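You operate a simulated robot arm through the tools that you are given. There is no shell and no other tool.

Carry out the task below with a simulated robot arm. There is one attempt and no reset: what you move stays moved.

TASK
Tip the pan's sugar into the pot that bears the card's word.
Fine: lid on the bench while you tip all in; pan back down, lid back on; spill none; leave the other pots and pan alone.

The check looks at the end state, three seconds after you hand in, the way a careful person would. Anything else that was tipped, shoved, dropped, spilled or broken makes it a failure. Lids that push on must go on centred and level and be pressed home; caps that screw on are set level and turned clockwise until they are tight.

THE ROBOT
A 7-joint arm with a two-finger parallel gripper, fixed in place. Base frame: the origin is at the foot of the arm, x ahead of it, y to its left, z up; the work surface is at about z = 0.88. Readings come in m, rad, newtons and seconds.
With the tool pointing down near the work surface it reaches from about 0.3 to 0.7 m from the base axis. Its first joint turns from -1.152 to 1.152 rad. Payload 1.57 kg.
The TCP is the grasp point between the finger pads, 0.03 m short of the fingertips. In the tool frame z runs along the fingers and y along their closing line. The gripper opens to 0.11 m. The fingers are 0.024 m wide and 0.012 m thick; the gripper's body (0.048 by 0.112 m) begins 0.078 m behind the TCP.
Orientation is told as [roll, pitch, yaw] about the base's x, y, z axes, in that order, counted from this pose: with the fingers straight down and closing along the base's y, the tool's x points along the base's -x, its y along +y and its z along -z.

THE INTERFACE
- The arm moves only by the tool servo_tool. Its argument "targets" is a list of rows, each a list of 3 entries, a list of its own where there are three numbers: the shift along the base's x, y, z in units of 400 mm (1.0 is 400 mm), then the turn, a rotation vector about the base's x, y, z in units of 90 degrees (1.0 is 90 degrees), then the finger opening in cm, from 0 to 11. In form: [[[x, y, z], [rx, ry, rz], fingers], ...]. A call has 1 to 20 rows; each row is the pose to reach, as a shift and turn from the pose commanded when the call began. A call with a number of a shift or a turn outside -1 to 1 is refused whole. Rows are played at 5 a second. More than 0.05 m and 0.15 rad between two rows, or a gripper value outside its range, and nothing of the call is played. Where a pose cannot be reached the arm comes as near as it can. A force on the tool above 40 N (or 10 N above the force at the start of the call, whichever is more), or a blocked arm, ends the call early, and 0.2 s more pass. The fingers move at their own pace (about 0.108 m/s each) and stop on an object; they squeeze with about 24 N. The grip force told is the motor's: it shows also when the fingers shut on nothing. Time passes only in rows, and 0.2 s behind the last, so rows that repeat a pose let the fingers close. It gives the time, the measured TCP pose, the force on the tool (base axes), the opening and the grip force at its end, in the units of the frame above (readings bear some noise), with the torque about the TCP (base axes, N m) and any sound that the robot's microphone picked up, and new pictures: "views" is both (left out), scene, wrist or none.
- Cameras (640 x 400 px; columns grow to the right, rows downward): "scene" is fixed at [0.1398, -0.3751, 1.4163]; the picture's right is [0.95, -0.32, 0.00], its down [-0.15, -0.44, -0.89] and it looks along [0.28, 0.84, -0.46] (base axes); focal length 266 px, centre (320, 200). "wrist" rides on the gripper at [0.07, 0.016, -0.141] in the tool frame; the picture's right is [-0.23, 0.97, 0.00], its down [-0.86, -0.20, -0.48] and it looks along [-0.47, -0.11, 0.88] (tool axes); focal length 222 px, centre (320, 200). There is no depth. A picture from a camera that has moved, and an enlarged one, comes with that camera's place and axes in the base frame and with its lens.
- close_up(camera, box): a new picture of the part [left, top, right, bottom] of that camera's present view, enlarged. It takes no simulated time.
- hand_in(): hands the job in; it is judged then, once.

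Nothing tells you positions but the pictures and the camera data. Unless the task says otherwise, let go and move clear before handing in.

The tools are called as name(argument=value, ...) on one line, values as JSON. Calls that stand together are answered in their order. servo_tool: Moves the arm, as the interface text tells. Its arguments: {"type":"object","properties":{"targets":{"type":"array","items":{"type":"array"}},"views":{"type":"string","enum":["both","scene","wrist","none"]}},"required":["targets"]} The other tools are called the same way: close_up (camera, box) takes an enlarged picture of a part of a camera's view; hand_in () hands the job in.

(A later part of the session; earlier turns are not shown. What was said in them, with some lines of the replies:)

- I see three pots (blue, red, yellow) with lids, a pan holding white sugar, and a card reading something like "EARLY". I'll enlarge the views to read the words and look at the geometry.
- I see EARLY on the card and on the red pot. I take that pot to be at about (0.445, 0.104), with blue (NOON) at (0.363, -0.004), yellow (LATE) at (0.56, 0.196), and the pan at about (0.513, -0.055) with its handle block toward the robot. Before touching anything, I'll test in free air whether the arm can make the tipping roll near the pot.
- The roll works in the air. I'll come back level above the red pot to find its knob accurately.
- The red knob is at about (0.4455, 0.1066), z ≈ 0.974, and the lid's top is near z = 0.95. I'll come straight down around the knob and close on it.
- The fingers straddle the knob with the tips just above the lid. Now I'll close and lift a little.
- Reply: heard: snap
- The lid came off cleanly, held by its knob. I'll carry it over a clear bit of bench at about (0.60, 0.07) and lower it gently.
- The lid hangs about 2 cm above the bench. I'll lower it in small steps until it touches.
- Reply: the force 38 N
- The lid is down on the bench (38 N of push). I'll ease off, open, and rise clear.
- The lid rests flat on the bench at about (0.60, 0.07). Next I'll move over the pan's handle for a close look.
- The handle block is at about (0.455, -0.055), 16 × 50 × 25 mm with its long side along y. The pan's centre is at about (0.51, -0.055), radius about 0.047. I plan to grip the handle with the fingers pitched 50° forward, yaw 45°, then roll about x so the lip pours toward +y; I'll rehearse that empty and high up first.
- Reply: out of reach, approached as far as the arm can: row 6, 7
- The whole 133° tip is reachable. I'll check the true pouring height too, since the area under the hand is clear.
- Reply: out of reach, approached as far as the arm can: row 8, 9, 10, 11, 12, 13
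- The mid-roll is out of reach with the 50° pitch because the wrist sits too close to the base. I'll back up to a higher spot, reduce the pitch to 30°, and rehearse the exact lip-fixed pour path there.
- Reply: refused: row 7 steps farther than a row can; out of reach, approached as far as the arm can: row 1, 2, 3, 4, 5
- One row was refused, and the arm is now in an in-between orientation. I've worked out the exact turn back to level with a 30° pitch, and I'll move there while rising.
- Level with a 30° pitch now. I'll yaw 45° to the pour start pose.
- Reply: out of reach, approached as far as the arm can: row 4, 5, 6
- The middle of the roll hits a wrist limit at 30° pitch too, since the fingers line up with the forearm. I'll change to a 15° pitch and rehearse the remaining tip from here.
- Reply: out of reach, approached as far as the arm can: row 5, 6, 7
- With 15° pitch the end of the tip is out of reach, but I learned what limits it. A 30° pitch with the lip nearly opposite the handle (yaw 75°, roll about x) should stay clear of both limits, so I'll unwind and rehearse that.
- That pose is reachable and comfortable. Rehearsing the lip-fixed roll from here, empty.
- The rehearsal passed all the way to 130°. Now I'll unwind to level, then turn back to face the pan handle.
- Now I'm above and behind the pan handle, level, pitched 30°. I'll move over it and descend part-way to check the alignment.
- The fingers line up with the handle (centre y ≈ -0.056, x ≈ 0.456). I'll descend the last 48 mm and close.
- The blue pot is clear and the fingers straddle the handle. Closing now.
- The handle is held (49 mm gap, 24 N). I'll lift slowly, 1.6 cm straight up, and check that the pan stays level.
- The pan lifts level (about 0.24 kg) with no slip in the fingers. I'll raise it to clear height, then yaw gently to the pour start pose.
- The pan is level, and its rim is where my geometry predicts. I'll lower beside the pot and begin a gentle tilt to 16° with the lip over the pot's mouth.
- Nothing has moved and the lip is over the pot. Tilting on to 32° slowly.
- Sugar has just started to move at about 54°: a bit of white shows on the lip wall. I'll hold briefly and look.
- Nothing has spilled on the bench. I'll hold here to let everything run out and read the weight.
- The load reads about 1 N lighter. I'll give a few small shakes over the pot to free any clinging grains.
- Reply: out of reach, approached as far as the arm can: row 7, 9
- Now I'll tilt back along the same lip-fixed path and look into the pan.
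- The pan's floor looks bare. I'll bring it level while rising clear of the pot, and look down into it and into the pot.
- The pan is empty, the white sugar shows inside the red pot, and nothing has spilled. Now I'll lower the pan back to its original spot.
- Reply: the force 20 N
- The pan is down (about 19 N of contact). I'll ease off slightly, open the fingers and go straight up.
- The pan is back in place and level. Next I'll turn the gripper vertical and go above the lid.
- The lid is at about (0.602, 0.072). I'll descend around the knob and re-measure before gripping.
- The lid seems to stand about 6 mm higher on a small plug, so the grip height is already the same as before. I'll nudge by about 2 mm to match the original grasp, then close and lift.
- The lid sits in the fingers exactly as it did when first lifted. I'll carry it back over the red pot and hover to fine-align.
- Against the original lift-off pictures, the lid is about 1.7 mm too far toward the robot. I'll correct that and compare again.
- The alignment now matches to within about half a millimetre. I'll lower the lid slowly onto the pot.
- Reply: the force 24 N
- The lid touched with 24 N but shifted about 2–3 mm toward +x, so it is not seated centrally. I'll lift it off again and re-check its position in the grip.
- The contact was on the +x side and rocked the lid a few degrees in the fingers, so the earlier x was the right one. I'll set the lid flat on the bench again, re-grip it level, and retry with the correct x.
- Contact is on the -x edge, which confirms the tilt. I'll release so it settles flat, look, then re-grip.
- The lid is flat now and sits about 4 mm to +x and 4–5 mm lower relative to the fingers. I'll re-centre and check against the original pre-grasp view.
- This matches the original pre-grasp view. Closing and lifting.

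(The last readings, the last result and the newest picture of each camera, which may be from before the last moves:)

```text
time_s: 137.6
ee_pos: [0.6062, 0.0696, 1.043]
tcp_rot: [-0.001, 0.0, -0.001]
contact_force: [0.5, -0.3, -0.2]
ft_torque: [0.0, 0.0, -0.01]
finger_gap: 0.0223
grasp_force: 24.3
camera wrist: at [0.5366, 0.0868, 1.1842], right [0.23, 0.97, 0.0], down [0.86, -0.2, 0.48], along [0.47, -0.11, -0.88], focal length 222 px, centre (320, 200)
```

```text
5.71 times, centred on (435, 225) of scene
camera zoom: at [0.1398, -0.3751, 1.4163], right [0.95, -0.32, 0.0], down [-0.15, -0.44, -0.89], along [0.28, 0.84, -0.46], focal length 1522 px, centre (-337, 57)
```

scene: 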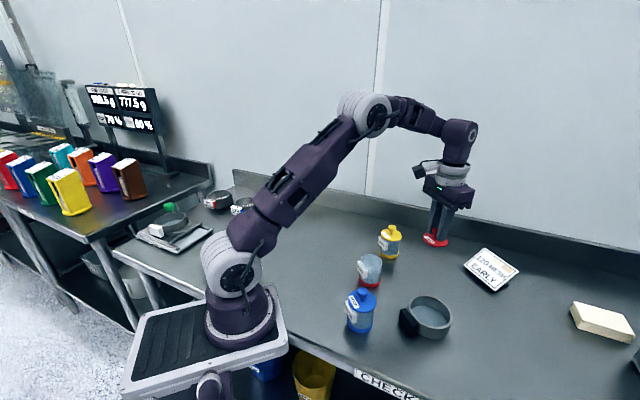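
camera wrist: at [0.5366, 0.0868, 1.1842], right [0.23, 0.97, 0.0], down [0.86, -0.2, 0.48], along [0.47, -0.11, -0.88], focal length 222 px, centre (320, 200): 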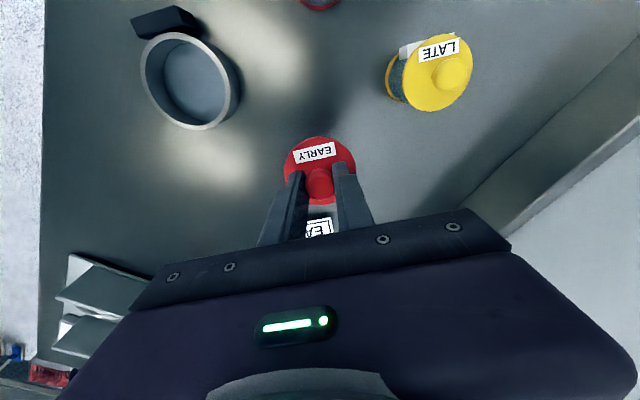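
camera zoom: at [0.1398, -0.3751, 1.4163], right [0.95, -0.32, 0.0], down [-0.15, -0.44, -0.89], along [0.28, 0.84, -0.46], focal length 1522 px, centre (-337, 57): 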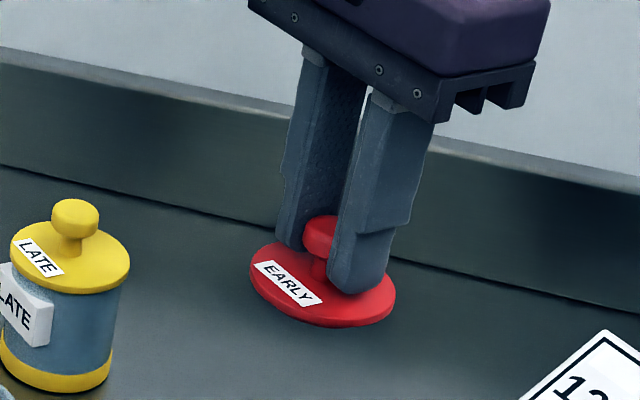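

close_up(camera="scene", box=[415, 220, 455, 255])

close_up(camera="wrist", box=[270, 120, 370, 210])

```text
11.43 times, centred on (435, 238) of scene
camera zoom: at [0.1398, -0.3751, 1.4163], right [0.95, -0.32, 0.0], down [-0.15, -0.44, -0.89], along [0.28, 0.84, -0.46], focal length 3044 px, centre (-994, -229)
```

zoom: 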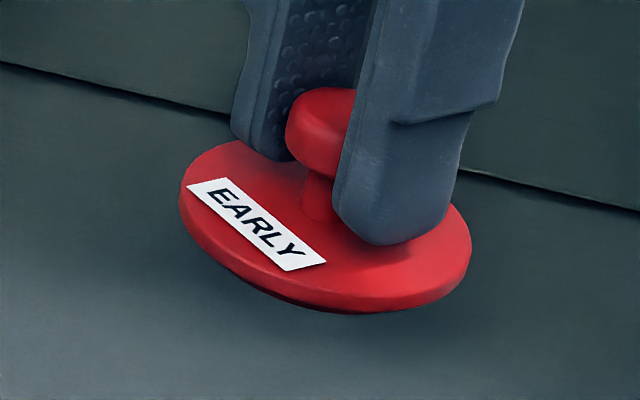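

```text
4.44 times, centred on (320, 165) of wrist
camera zoom: at [0.5366, 0.0868, 1.1842], right [0.23, 0.97, 0.0], down [0.86, -0.2, 0.48], along [0.47, -0.11, -0.88], focal length 987 px, centre (320, 356)
```

zoom: 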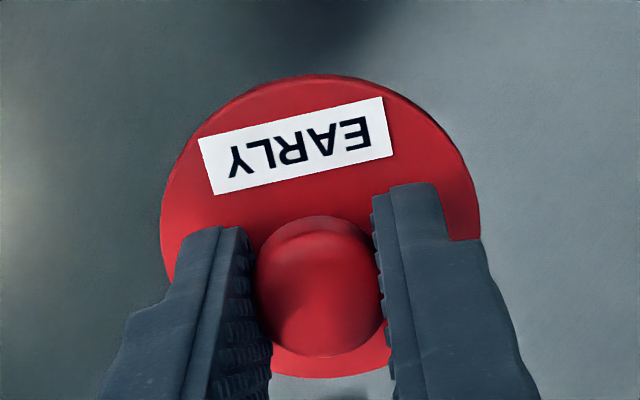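

The lid is held level. By command count I can return precisely to the first hover pose, whose lid/pot alignment in the scene view was right. Going there.

servo_tool(targets=[[[-0.05, 0.01, 0.02], [0, 0, 0], 0], [[-0.12, 0.025, 0.02], [0, 0, 0], 0], [[-0.19, 0.045, 0.02], [0, 0, 0], 0], [[-0.26, 0.06, 0.02], [0, 0, 0], 0], [[-0.33, 0.075, 0.02], [0, 0, 0], 0], [[-0.385, 0.088, 0.01], [0, 0, 0], 0], [[-0.4033, 0.0925, -0.03], [0, 0, 0], 0], [[-0.4033, 0.0925, -0.068], [0, 0, 0], 0], [[-0.4033, 0.0925, -0.068], [0, 0, 0], 0], [[-0.4033, 0.0925, -0.068], [0, 0, 0], 0]])

close_up(camera="wrist", box=[220, 80, 420, 220])

close_up(camera="scene", box=[350, 240, 390, 290])

```text
time_s: 139.8
ee_pos: [0.4442, 0.1066, 1.0149]
tcp_rot: [-0.001, 0.0, -0.002]
contact_force: [0.4, 0.0, 0.3]
ft_torque: [0.0, 0.03, -0.03]
finger_gap: 0.0219
grasp_force: 23.9
camera wrist: at [0.3746, 0.1248, 1.1562], right [0.23, 0.97, 0.0], down [0.85, -0.2, 0.48], along [0.47, -0.11, -0.88], focal length 222 px, centre (320, 200)
```

scene: 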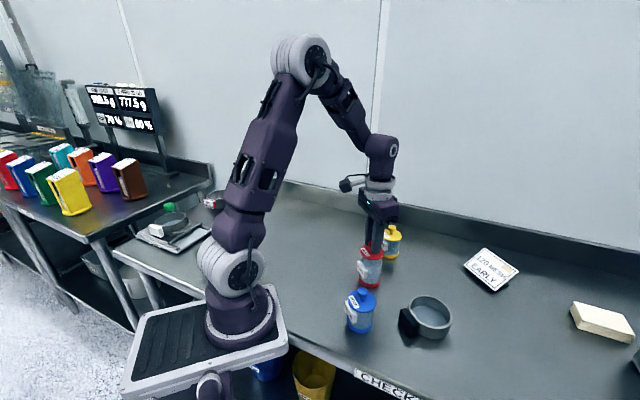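
wrist: 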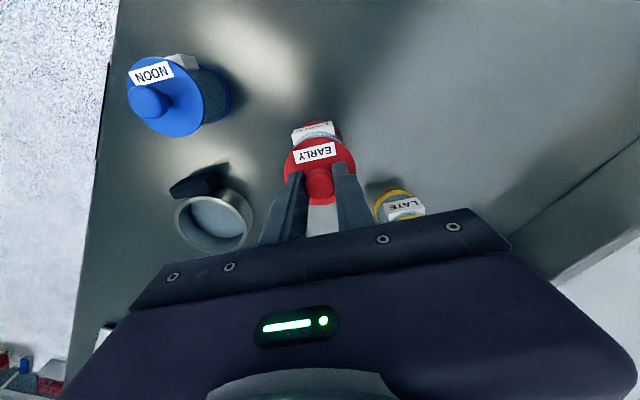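

```text
2.86 times, centred on (320, 150) of wrist
camera zoom: at [0.3746, 0.1248, 1.1562], right [0.23, 0.97, 0.0], down [0.85, -0.2, 0.48], along [0.47, -0.11, -0.88], focal length 635 px, centre (320, 343)
```

zoom: 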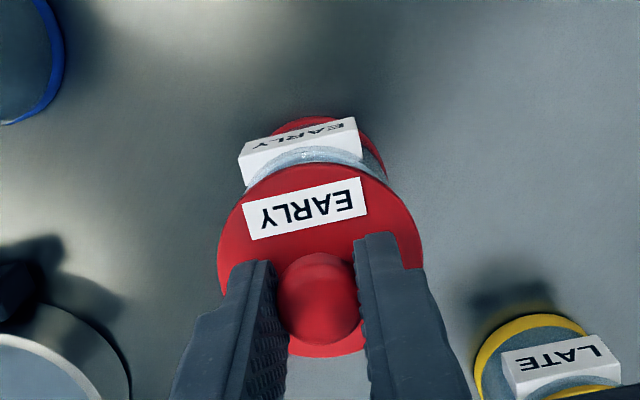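

```text
8.00 times, centred on (370, 265) of scene
camera zoom: at [0.1398, -0.3751, 1.4163], right [0.95, -0.32, 0.0], down [-0.15, -0.44, -0.89], along [0.28, 0.84, -0.46], focal length 2130 px, centre (-80, -320)
```

zoom: 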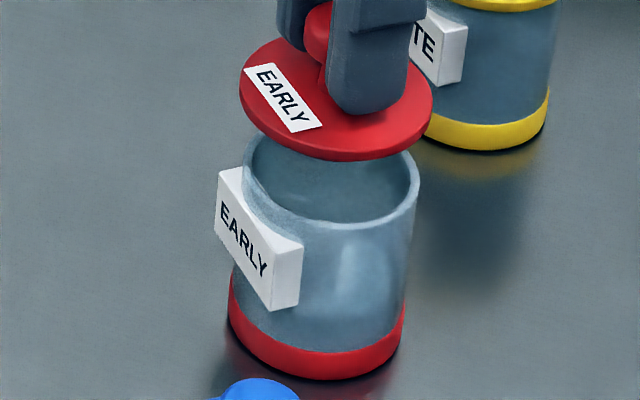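

close_up(camera="scene", box=[355, 242, 387, 266])

close_up(camera="scene", box=[355, 266, 387, 290])

```text
16.00 times, centred on (371, 254) of scene
camera zoom: at [0.1398, -0.3751, 1.4163], right [0.95, -0.32, 0.0], down [-0.15, -0.44, -0.89], along [0.28, 0.84, -0.46], focal length 4261 px, centre (-496, -664)
```

zoom: 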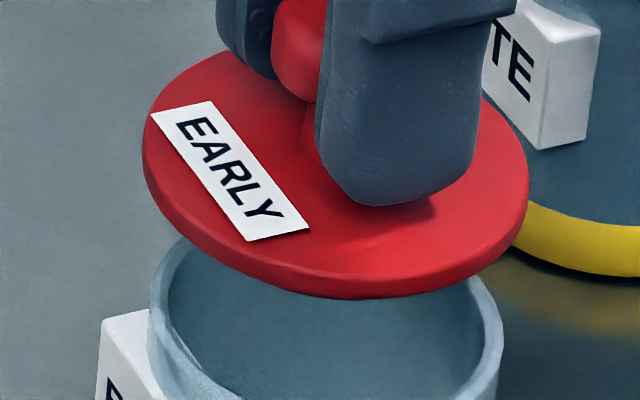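

```text
16.00 times, centred on (371, 278) of scene
camera zoom: at [0.1398, -0.3751, 1.4163], right [0.95, -0.32, 0.0], down [-0.15, -0.44, -0.89], along [0.28, 0.84, -0.46], focal length 4261 px, centre (-496, -1048)
```

zoom: 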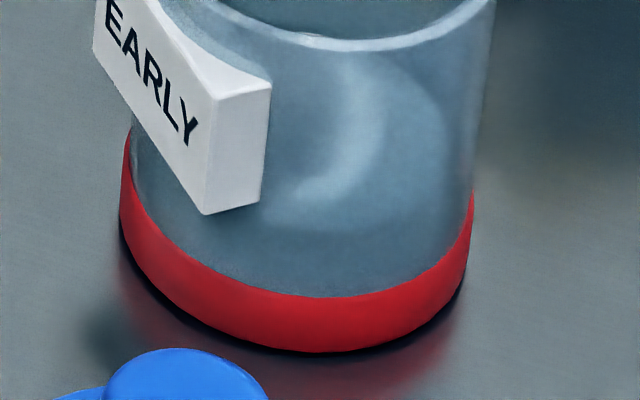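

close_up(camera="wrist", box=[285, 110, 355, 155])

close_up(camera="wrist", box=[275, 120, 365, 210])

```text
8.89 times, centred on (320, 132) of wrist
camera zoom: at [0.3746, 0.1248, 1.1562], right [0.23, 0.97, 0.0], down [0.85, -0.2, 0.48], along [0.47, -0.11, -0.88], focal length 1974 px, centre (320, 800)
```

zoom: 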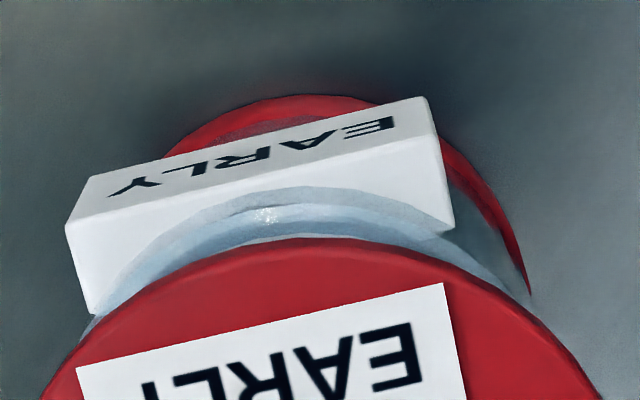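

```text
4.44 times, centred on (320, 165) of wrist
camera zoom: at [0.3746, 0.1248, 1.1562], right [0.23, 0.97, 0.0], down [0.85, -0.2, 0.48], along [0.47, -0.11, -0.88], focal length 987 px, centre (320, 356)
```

zoom: 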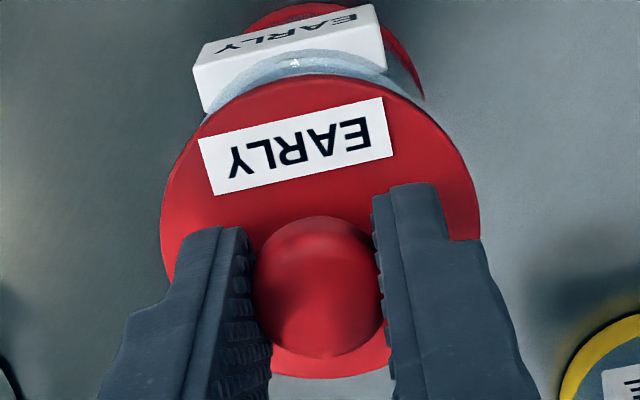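

I'll shift about 1 mm to centre the lid, lower it to just above contact, and then feel my way down watching force and torque.

servo_tool(targets=[[[0.0025, -0.0015, 0], [0, 0, 0], 0], [[0.0025, -0.0015, -0.02], [0, 0, 0], 0], [[0.0025, -0.0015, -0.04], [0, 0, 0], 0], [[0.0025, -0.0015, -0.05], [0, 0, 0], 0], [[0.0025, -0.0015, -0.05], [0, 0, 0], 0]])

close_up(camera="scene", box=[355, 246, 387, 270])

close_up(camera="wrist", box=[285, 115, 355, 160])

```text
time_s: 141.0
ee_pos: [0.4464, 0.1074, 0.9963]
tcp_rot: [0.0, -0.001, 0.001]
contact_force: [0.1, 0.5, 0.3]
ft_torque: [-0.03, 0.03, 0.02]
finger_gap: 0.0223
grasp_force: 23.6
camera wrist: at [0.3758, 0.125, 1.1366], right [0.23, 0.97, 0.0], down [0.86, -0.2, 0.48], along [0.47, -0.11, -0.88], focal length 222 px, centre (320, 200)
```

scene: 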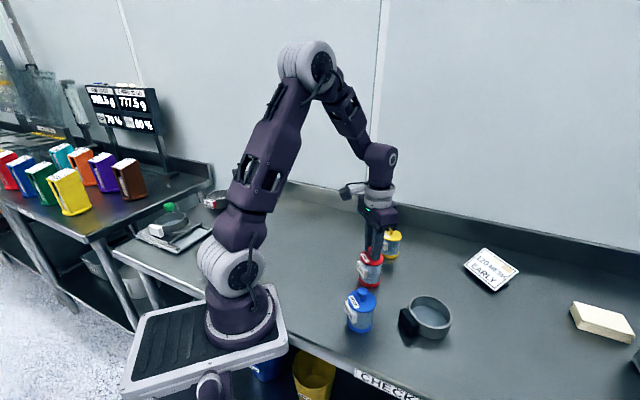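
wrist: 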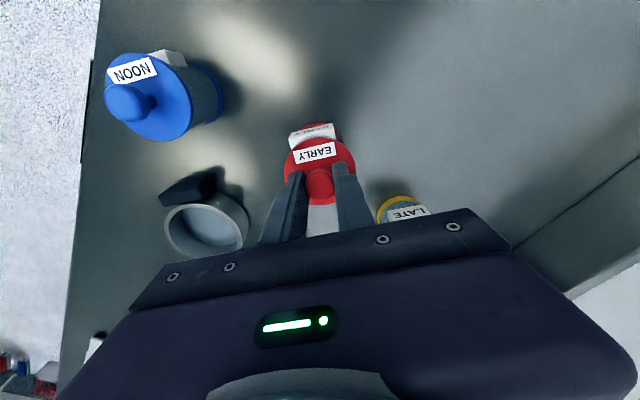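

```text
16.00 times, centred on (371, 258) of scene
camera zoom: at [0.1398, -0.3751, 1.4163], right [0.95, -0.32, 0.0], down [-0.15, -0.44, -0.89], along [0.28, 0.84, -0.46], focal length 4261 px, centre (-496, -728)
```

zoom: 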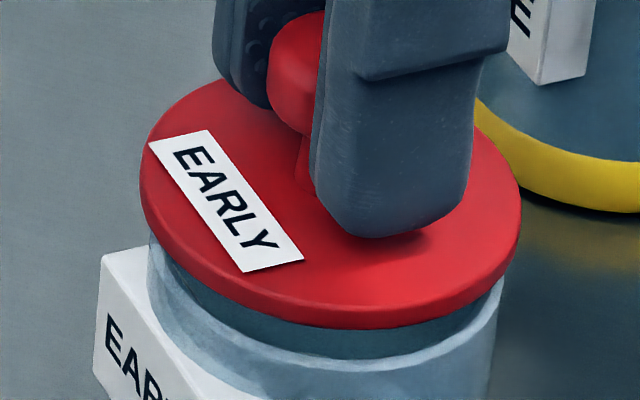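

```text
8.89 times, centred on (320, 138) of wrist
camera zoom: at [0.3758, 0.125, 1.1366], right [0.23, 0.97, 0.0], down [0.86, -0.2, 0.48], along [0.47, -0.11, -0.88], focal length 1974 px, centre (320, 756)
```

zoom: 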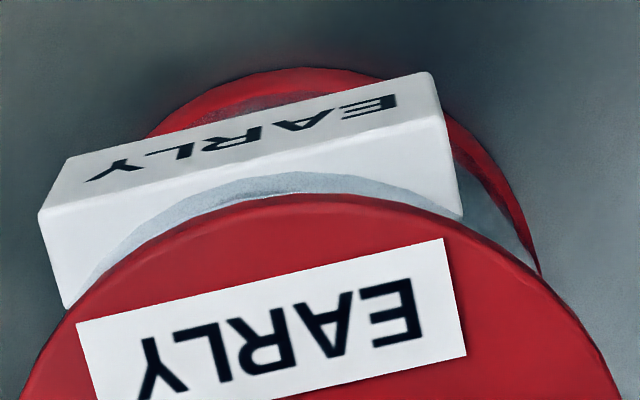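

The x alignment looks good to within half a millimetre. Depth (y) is less certain, so I'll probe gently for contact and use the torque to tell which side touches.

servo_tool(targets=[[[0.001, 0, -0.0025], [0, 0, 0], 0], [[0.001, 0, -0.005], [0, 0, 0], 0], [[0.001, 0, -0.005], [0, 0, 0], 0]], views="none")

servo_tool(targets=[[[0, 0, -0.00125], [0, 0, 0], 0], [[0, 0, -0.0025], [0, 0, 0], 0], [[0, 0, -0.0025], [0, 0, 0], 0]], views="none")

```text
time_s: 141.8
ee_pos: [0.4454, 0.1059, 0.9931]
tcp_rot: [0.002, 0.0, 0.0]
contact_force: [0.2, 0.0, 0.3]
ft_torque: [0.01, 0.02, -0.02]
finger_gap: 0.0221
grasp_force: 23.9
```

```text
time_s: 142.6
ee_pos: [0.4442, 0.1066, 0.9931]
tcp_rot: [-0.001, 0.0, -0.001]
contact_force: [-0.3, -0.7, -0.5]
ft_torque: [0.03, 0.0, 0.01]
finger_gap: 0.0219
grasp_force: 23.9
```

servo_tool(targets=[[[0, 0, -0.00125], [0, 0, 0], 0], [[0, 0, -0.0025], [0, 0, 0], 0], [[0, 0, -0.0025], [0, 0, 0], 0]], views="none")

servo_tool(targets=[[[0, 0, -0.00125], [0, 0, 0], 0], [[0, 0, -0.0025], [0, 0, 0], 0], [[0, 0, -0.0025], [0, 0, 0], 0]], views="none")

```text
time_s: 143.4
ee_pos: [0.4441, 0.1053, 0.9913]
tcp_rot: [0.0, 0.0, 0.0]
contact_force: [0.3, -0.4, 0.2]
ft_torque: [-0.01, -0.01, 0.01]
finger_gap: 0.0222
grasp_force: 24.2
```

```text
time_s: 144.2
ee_pos: [0.4465, 0.106, 0.9903]
tcp_rot: [0.001, 0.001, 0.0]
contact_force: [0.3, -0.1, 0.8]
ft_torque: [0.03, 0.01, 0.02]
finger_gap: 0.0224
grasp_force: 24.2
```

servo_tool(targets=[[[0, 0, -0.00125], [0, 0, 0], 0], [[0, 0, -0.0025], [0, 0, 0], 0], [[0, 0, -0.0025], [0, 0, 0], 0]], views="scene")

close_up(camera="scene", box=[355, 246, 387, 270])

```text
time_s: 145.0
ee_pos: [0.4452, 0.1065, 0.9903]
tcp_rot: [0.0, 0.0, 0.001]
contact_force: [-0.2, -0.4, 1.0]
ft_torque: [0.01, 0.01, 0.02]
finger_gap: 0.0224
grasp_force: 24.3
```

scene: 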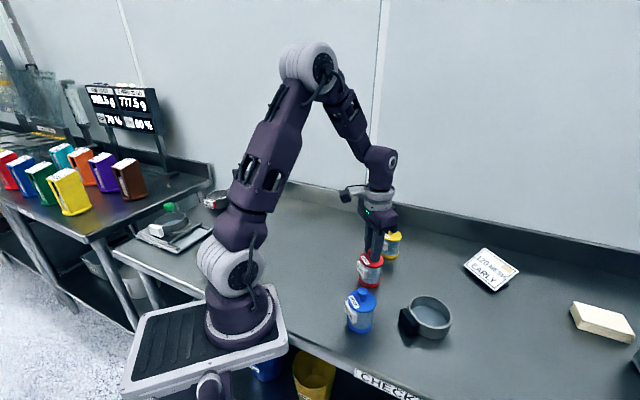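

```text
16.00 times, centred on (371, 258) of scene
camera zoom: at [0.1398, -0.3751, 1.4163], right [0.95, -0.32, 0.0], down [-0.15, -0.44, -0.89], along [0.28, 0.84, -0.46], focal length 4261 px, centre (-496, -728)
```

zoom: 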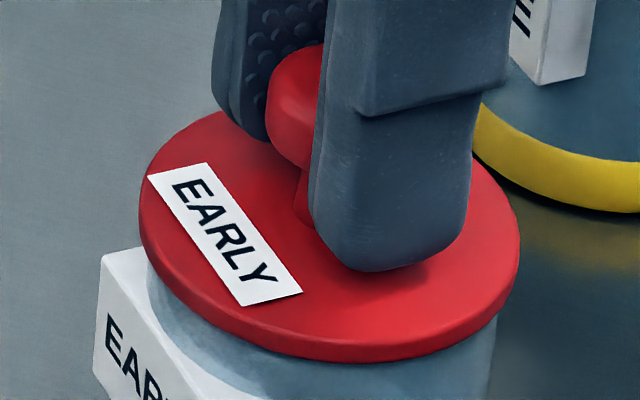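

It's going in without contact; about 2.4 mm remain. I'll continue gently.

servo_tool(targets=[[[0, 0, -0.00125], [0, 0, 0], 0], [[0, 0, -0.0025], [0, 0, 0], 0], [[0, 0, -0.0025], [0, 0, 0], 0]], views="none")

servo_tool(targets=[[[0, 0, -0.00125], [0, 0, 0], 0], [[0, 0, -0.0025], [0, 0, 0], 0], [[0, 0, -0.0025], [0, 0, 0], 0]], views="none")

close_up(camera="scene", box=[355, 246, 387, 270])

```text
time_s: 145.8
ee_pos: [0.4451, 0.1063, 0.9883]
tcp_rot: [0.0, -0.001, 0.0]
contact_force: [0.0, -1.0, -0.4]
ft_torque: [-0.01, -0.01, -0.02]
finger_gap: 0.0222
grasp_force: 24.4
```

```text
time_s: 146.6
ee_pos: [0.4457, 0.1071, 0.9879]
tcp_rot: [0.0, -0.001, -0.001]
contact_force: [0.4, 0.3, 0.2]
ft_torque: [-0.02, -0.01, -0.02]
finger_gap: 0.022
grasp_force: 24.1
```

```text
16.00 times, centred on (371, 258) of scene
camera zoom: at [0.1398, -0.3751, 1.4163], right [0.95, -0.32, 0.0], down [-0.15, -0.44, -0.89], along [0.28, 0.84, -0.46], focal length 4261 px, centre (-496, -728)
```

zoom: 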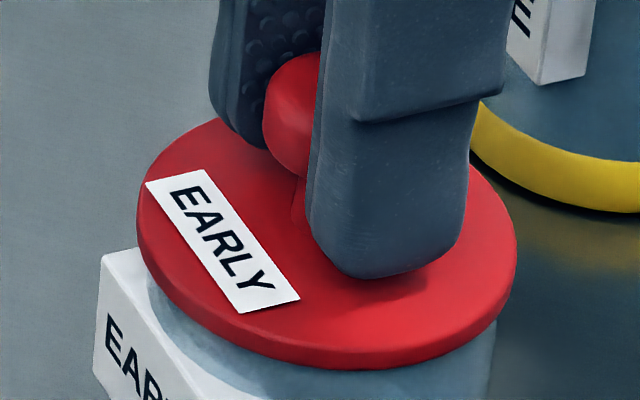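

servo_tool(targets=[[[0, 0, -0.00125], [0, 0, 0], 0], [[0, 0, -0.0025], [0, 0, 0], 0], [[0, 0, -0.0025], [0, 0, 0], 0]], views="none")

servo_tool(targets=[[[0, 0, -0.00125], [0, 0, 0], 0], [[0, 0, -0.0025], [0, 0, 0], 0], [[0, 0, -0.0025], [0, 0, 0], 0]], views="scene")

close_up(camera="scene", box=[355, 246, 387, 270])

```text
time_s: 147.4
ee_pos: [0.4468, 0.1054, 0.988]
tcp_rot: [0.0, -0.002, -0.001]
contact_force: [-0.1, -3.7, 16.5]
ft_torque: [-0.08, 0.07, 0.0]
finger_gap: 0.0221
grasp_force: 24.1
heard: snap
```

```text
time_s: 148.2
ee_pos: [0.446, 0.1074, 0.9868]
tcp_rot: [0.001, -0.002, 0.002]
contact_force: [-0.7, -4.2, 28.5]
ft_torque: [-0.13, -0.1, 0.03]
finger_gap: 0.022
grasp_force: 24.2
```

scene: 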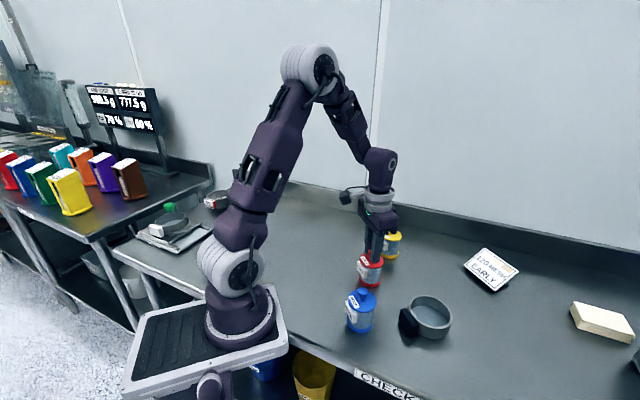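

```text
16.00 times, centred on (371, 258) of scene
camera zoom: at [0.1394, -0.3754, 1.4163], right [0.95, -0.32, 0.0], down [-0.15, -0.44, -0.89], along [0.28, 0.84, -0.46], focal length 4261 px, centre (-496, -728)
```

zoom: 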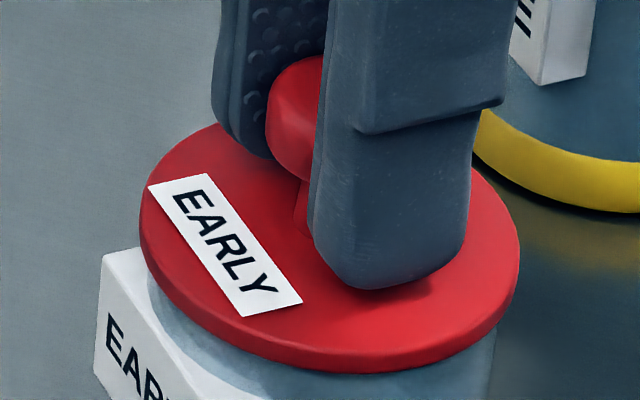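

A snap was heard and the lid is at its original height. I'll press slightly more to be sure, ease off, then release and rise.

servo_tool(targets=[[[0, 0, -0.001], [0, 0, 0], 0], [[0, 0, -0.0015], [0, 0, 0], 0], [[0, 0, -0.0015], [0, 0, 0], 0]], views="none")

servo_tool(targets=[[[0, 0, 0.002], [0, 0, 0], 0], [[0, 0, 0.004], [0, 0, 0], 0], [[0, 0, 0.004], [0, 0, 0], 2.8], [[0, 0, 0.004], [0, 0, 0], 4], [[0, 0, 0.004], [0, 0, 0], 5], [[0, 0, 0.004], [0, 0, 0], 5], [[0, 0, 0.04], [0, 0, 0], 5], [[0, 0, 0.1], [0, 0, 0], 5], [[0, 0, 0.18], [0, 0, 0], 5], [[0, 0, 0.28], [0, 0, 0], 5]])

close_up(camera="scene", box=[350, 240, 400, 290])

close_up(camera="wrist", box=[200, 60, 440, 210])

```text
time_s: 149.0
ee_pos: [0.4454, 0.1062, 0.9855]
tcp_rot: [0.0, -0.002, -0.001]
contact_force: [1.4, -1.9, 26.5]
ft_torque: [0.02, -0.03, -0.02]
finger_gap: 0.0219
grasp_force: 23.7
```

```text
time_s: 151.2
ee_pos: [0.4426, 0.1058, 1.0973]
tcp_rot: [0.0, -0.001, -0.002]
contact_force: [-0.3, 0.7, 0.6]
ft_torque: [0.0, -0.01, 0.02]
finger_gap: 0.0502
grasp_force: 0.0
camera wrist: at [0.3724, 0.1245, 1.2377], right [0.23, 0.97, 0.0], down [0.85, -0.2, 0.48], along [0.47, -0.11, -0.88], focal length 222 px, centre (320, 200)
```

scene: 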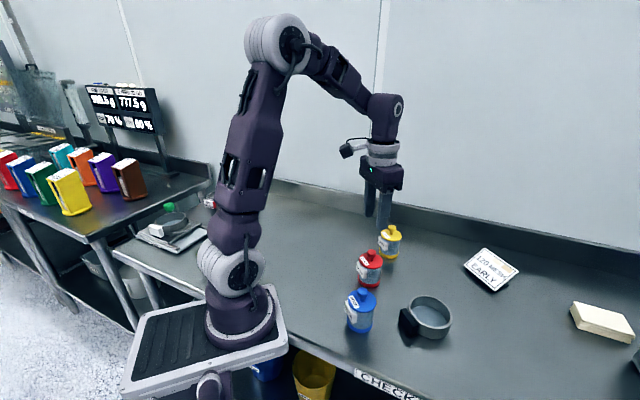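
wrist: 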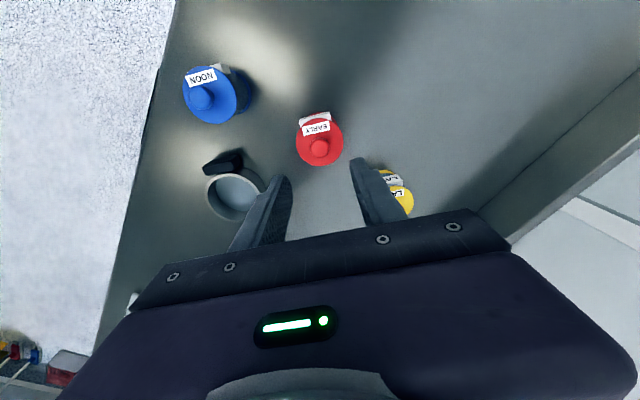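

```text
8.00 times, centred on (375, 265) of scene
camera zoom: at [0.1398, -0.3751, 1.4163], right [0.95, -0.32, 0.0], down [-0.15, -0.44, -0.89], along [0.28, 0.84, -0.46], focal length 2130 px, centre (-120, -320)
```

zoom: 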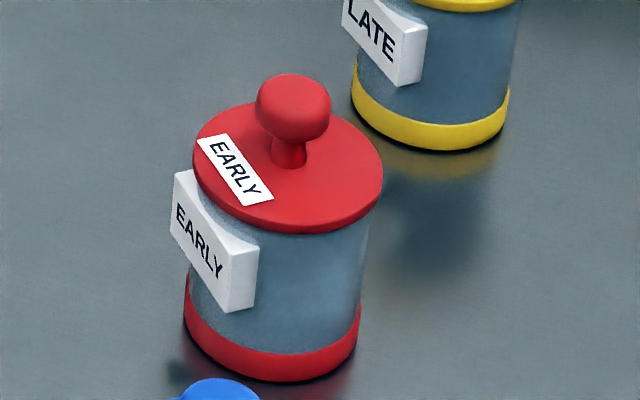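

```text
2.67 times, centred on (320, 135) of wrist
camera zoom: at [0.3724, 0.1245, 1.2377], right [0.23, 0.97, 0.0], down [0.85, -0.2, 0.48], along [0.47, -0.11, -0.88], focal length 592 px, centre (320, 373)
```

zoom: 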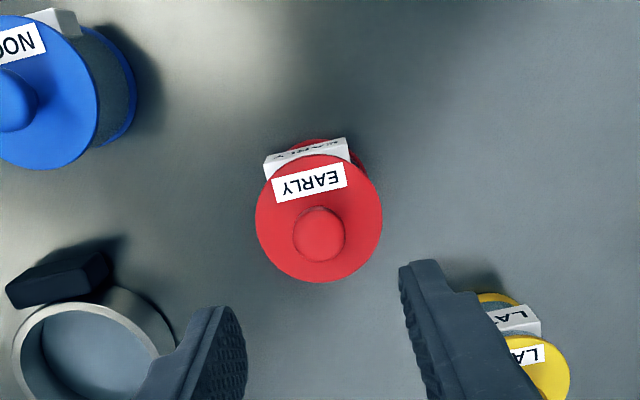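

The lid looks exactly as at the start: centred, level and home. A last check of the bench and pan for stray sugar before handing in.

close_up(camera="scene", box=[330, 220, 470, 350])

close_up(camera="scene", box=[395, 285, 460, 345])

servo_tool(targets=[[[0, 0, 0.08], [0, 0, 0], 5], [[-0.02, 0.02, 0.18], [0, 0, 0], 5], [[-0.05, 0.05, 0.28], [0, 0, 0], 5], [[-0.08, 0.08, 0.36], [0, 0, 0], 5], [[-0.08, 0.08, 0.36], [0, 0, 0], 5]])

close_up(camera="wrist", box=[180, 60, 420, 220])

```text
3.08 times, centred on (400, 285) of scene
camera zoom: at [0.1398, -0.3751, 1.4163], right [0.95, -0.32, 0.0], down [-0.15, -0.44, -0.89], along [0.28, 0.84, -0.46], focal length 819 px, centre (74, -62)
```

zoom: 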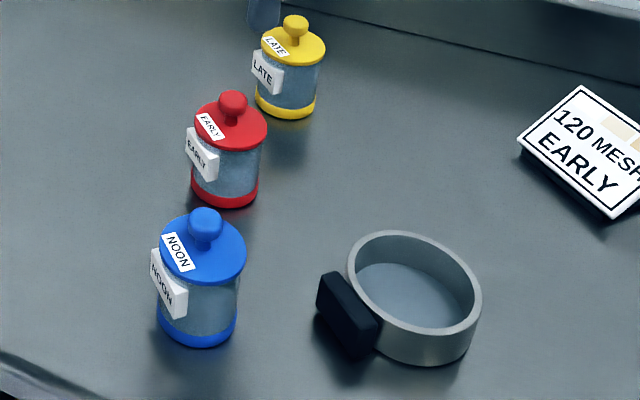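

```text
6.67 times, centred on (428, 315) of scene
camera zoom: at [0.1398, -0.3751, 1.4163], right [0.95, -0.32, 0.0], down [-0.15, -0.44, -0.89], along [0.28, 0.84, -0.46], focal length 1775 px, centre (-397, -567)
```

zoom: 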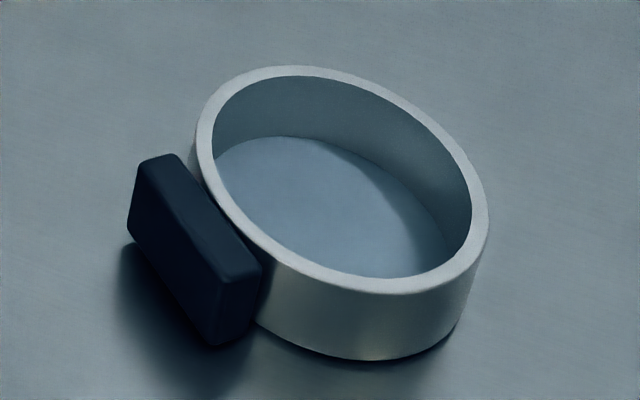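

```text
time_s: 152.4
ee_pos: [0.4118, 0.1378, 1.2417]
tcp_rot: [0.001, 0.0, -0.001]
contact_force: [0.1, -1.2, 0.2]
ft_torque: [0.01, -0.06, -0.02]
finger_gap: 0.0501
grasp_force: 0.1
camera wrist: at [0.3419, 0.1549, 1.3823], right [0.23, 0.97, 0.0], down [0.85, -0.2, 0.48], along [0.47, -0.11, -0.88], focal length 222 px, centre (320, 200)
```

scene: 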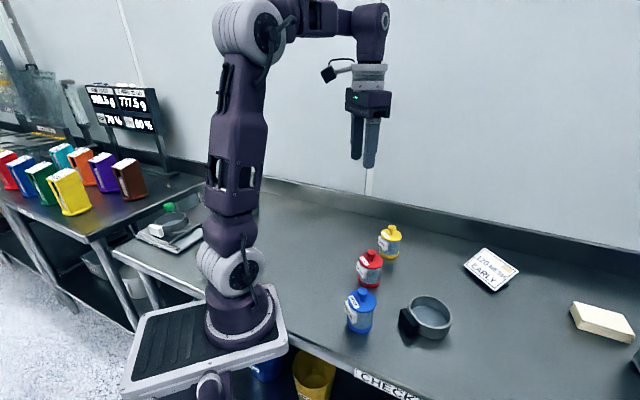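
wrist: 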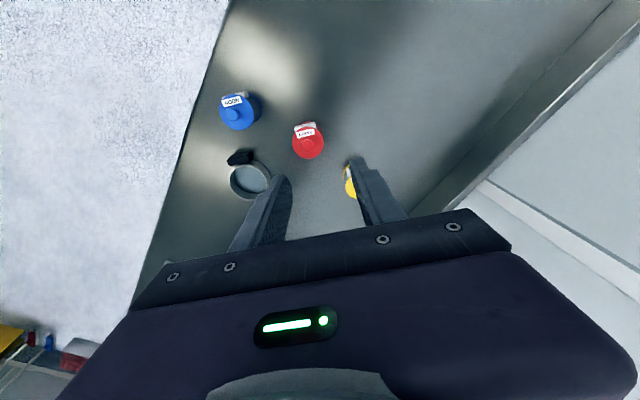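

```text
2.50 times, centred on (300, 140) of wrist
camera zoom: at [0.3419, 0.1549, 1.3823], right [0.23, 0.97, 0.0], down [0.85, -0.2, 0.48], along [0.47, -0.11, -0.88], focal length 555 px, centre (370, 350)
```

zoom: 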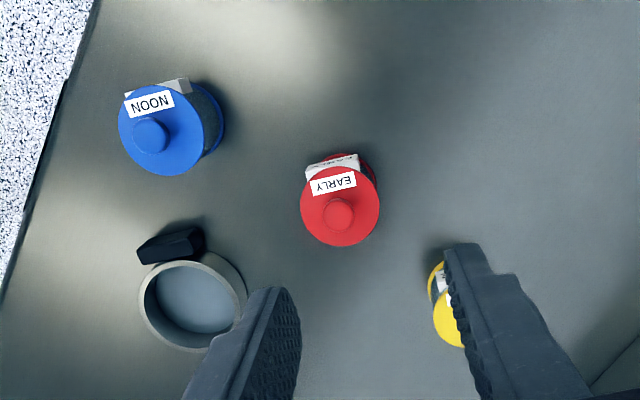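

The sugar is in the red EARLY pot with its lid snapped on level. The pan is empty and back in its place, the bench is clean, the other pots are untouched, and the arm is clear, so I'm handing in.

hand_in()

```text
The job is handed in.
```

The job is handed in: the sugar went into the red pot marked EARLY, the word on the card.

- **Pot and lid:** the lid snapped back on and sits level at its original height. My first try at replacing it rocked it in the fingers, so I set it down flat on the bench and placed it again. Pressing it home moved the pot by about 1 mm.
- **Pan:** it looks empty, and it is back down in its original place.
- **Bench and other pots:** I saw no spilled sugar in the last pictures. The blue and yellow pots and the other pan were not touched.

The arm has let go and is clear above the bench. I don't have the result of the check.
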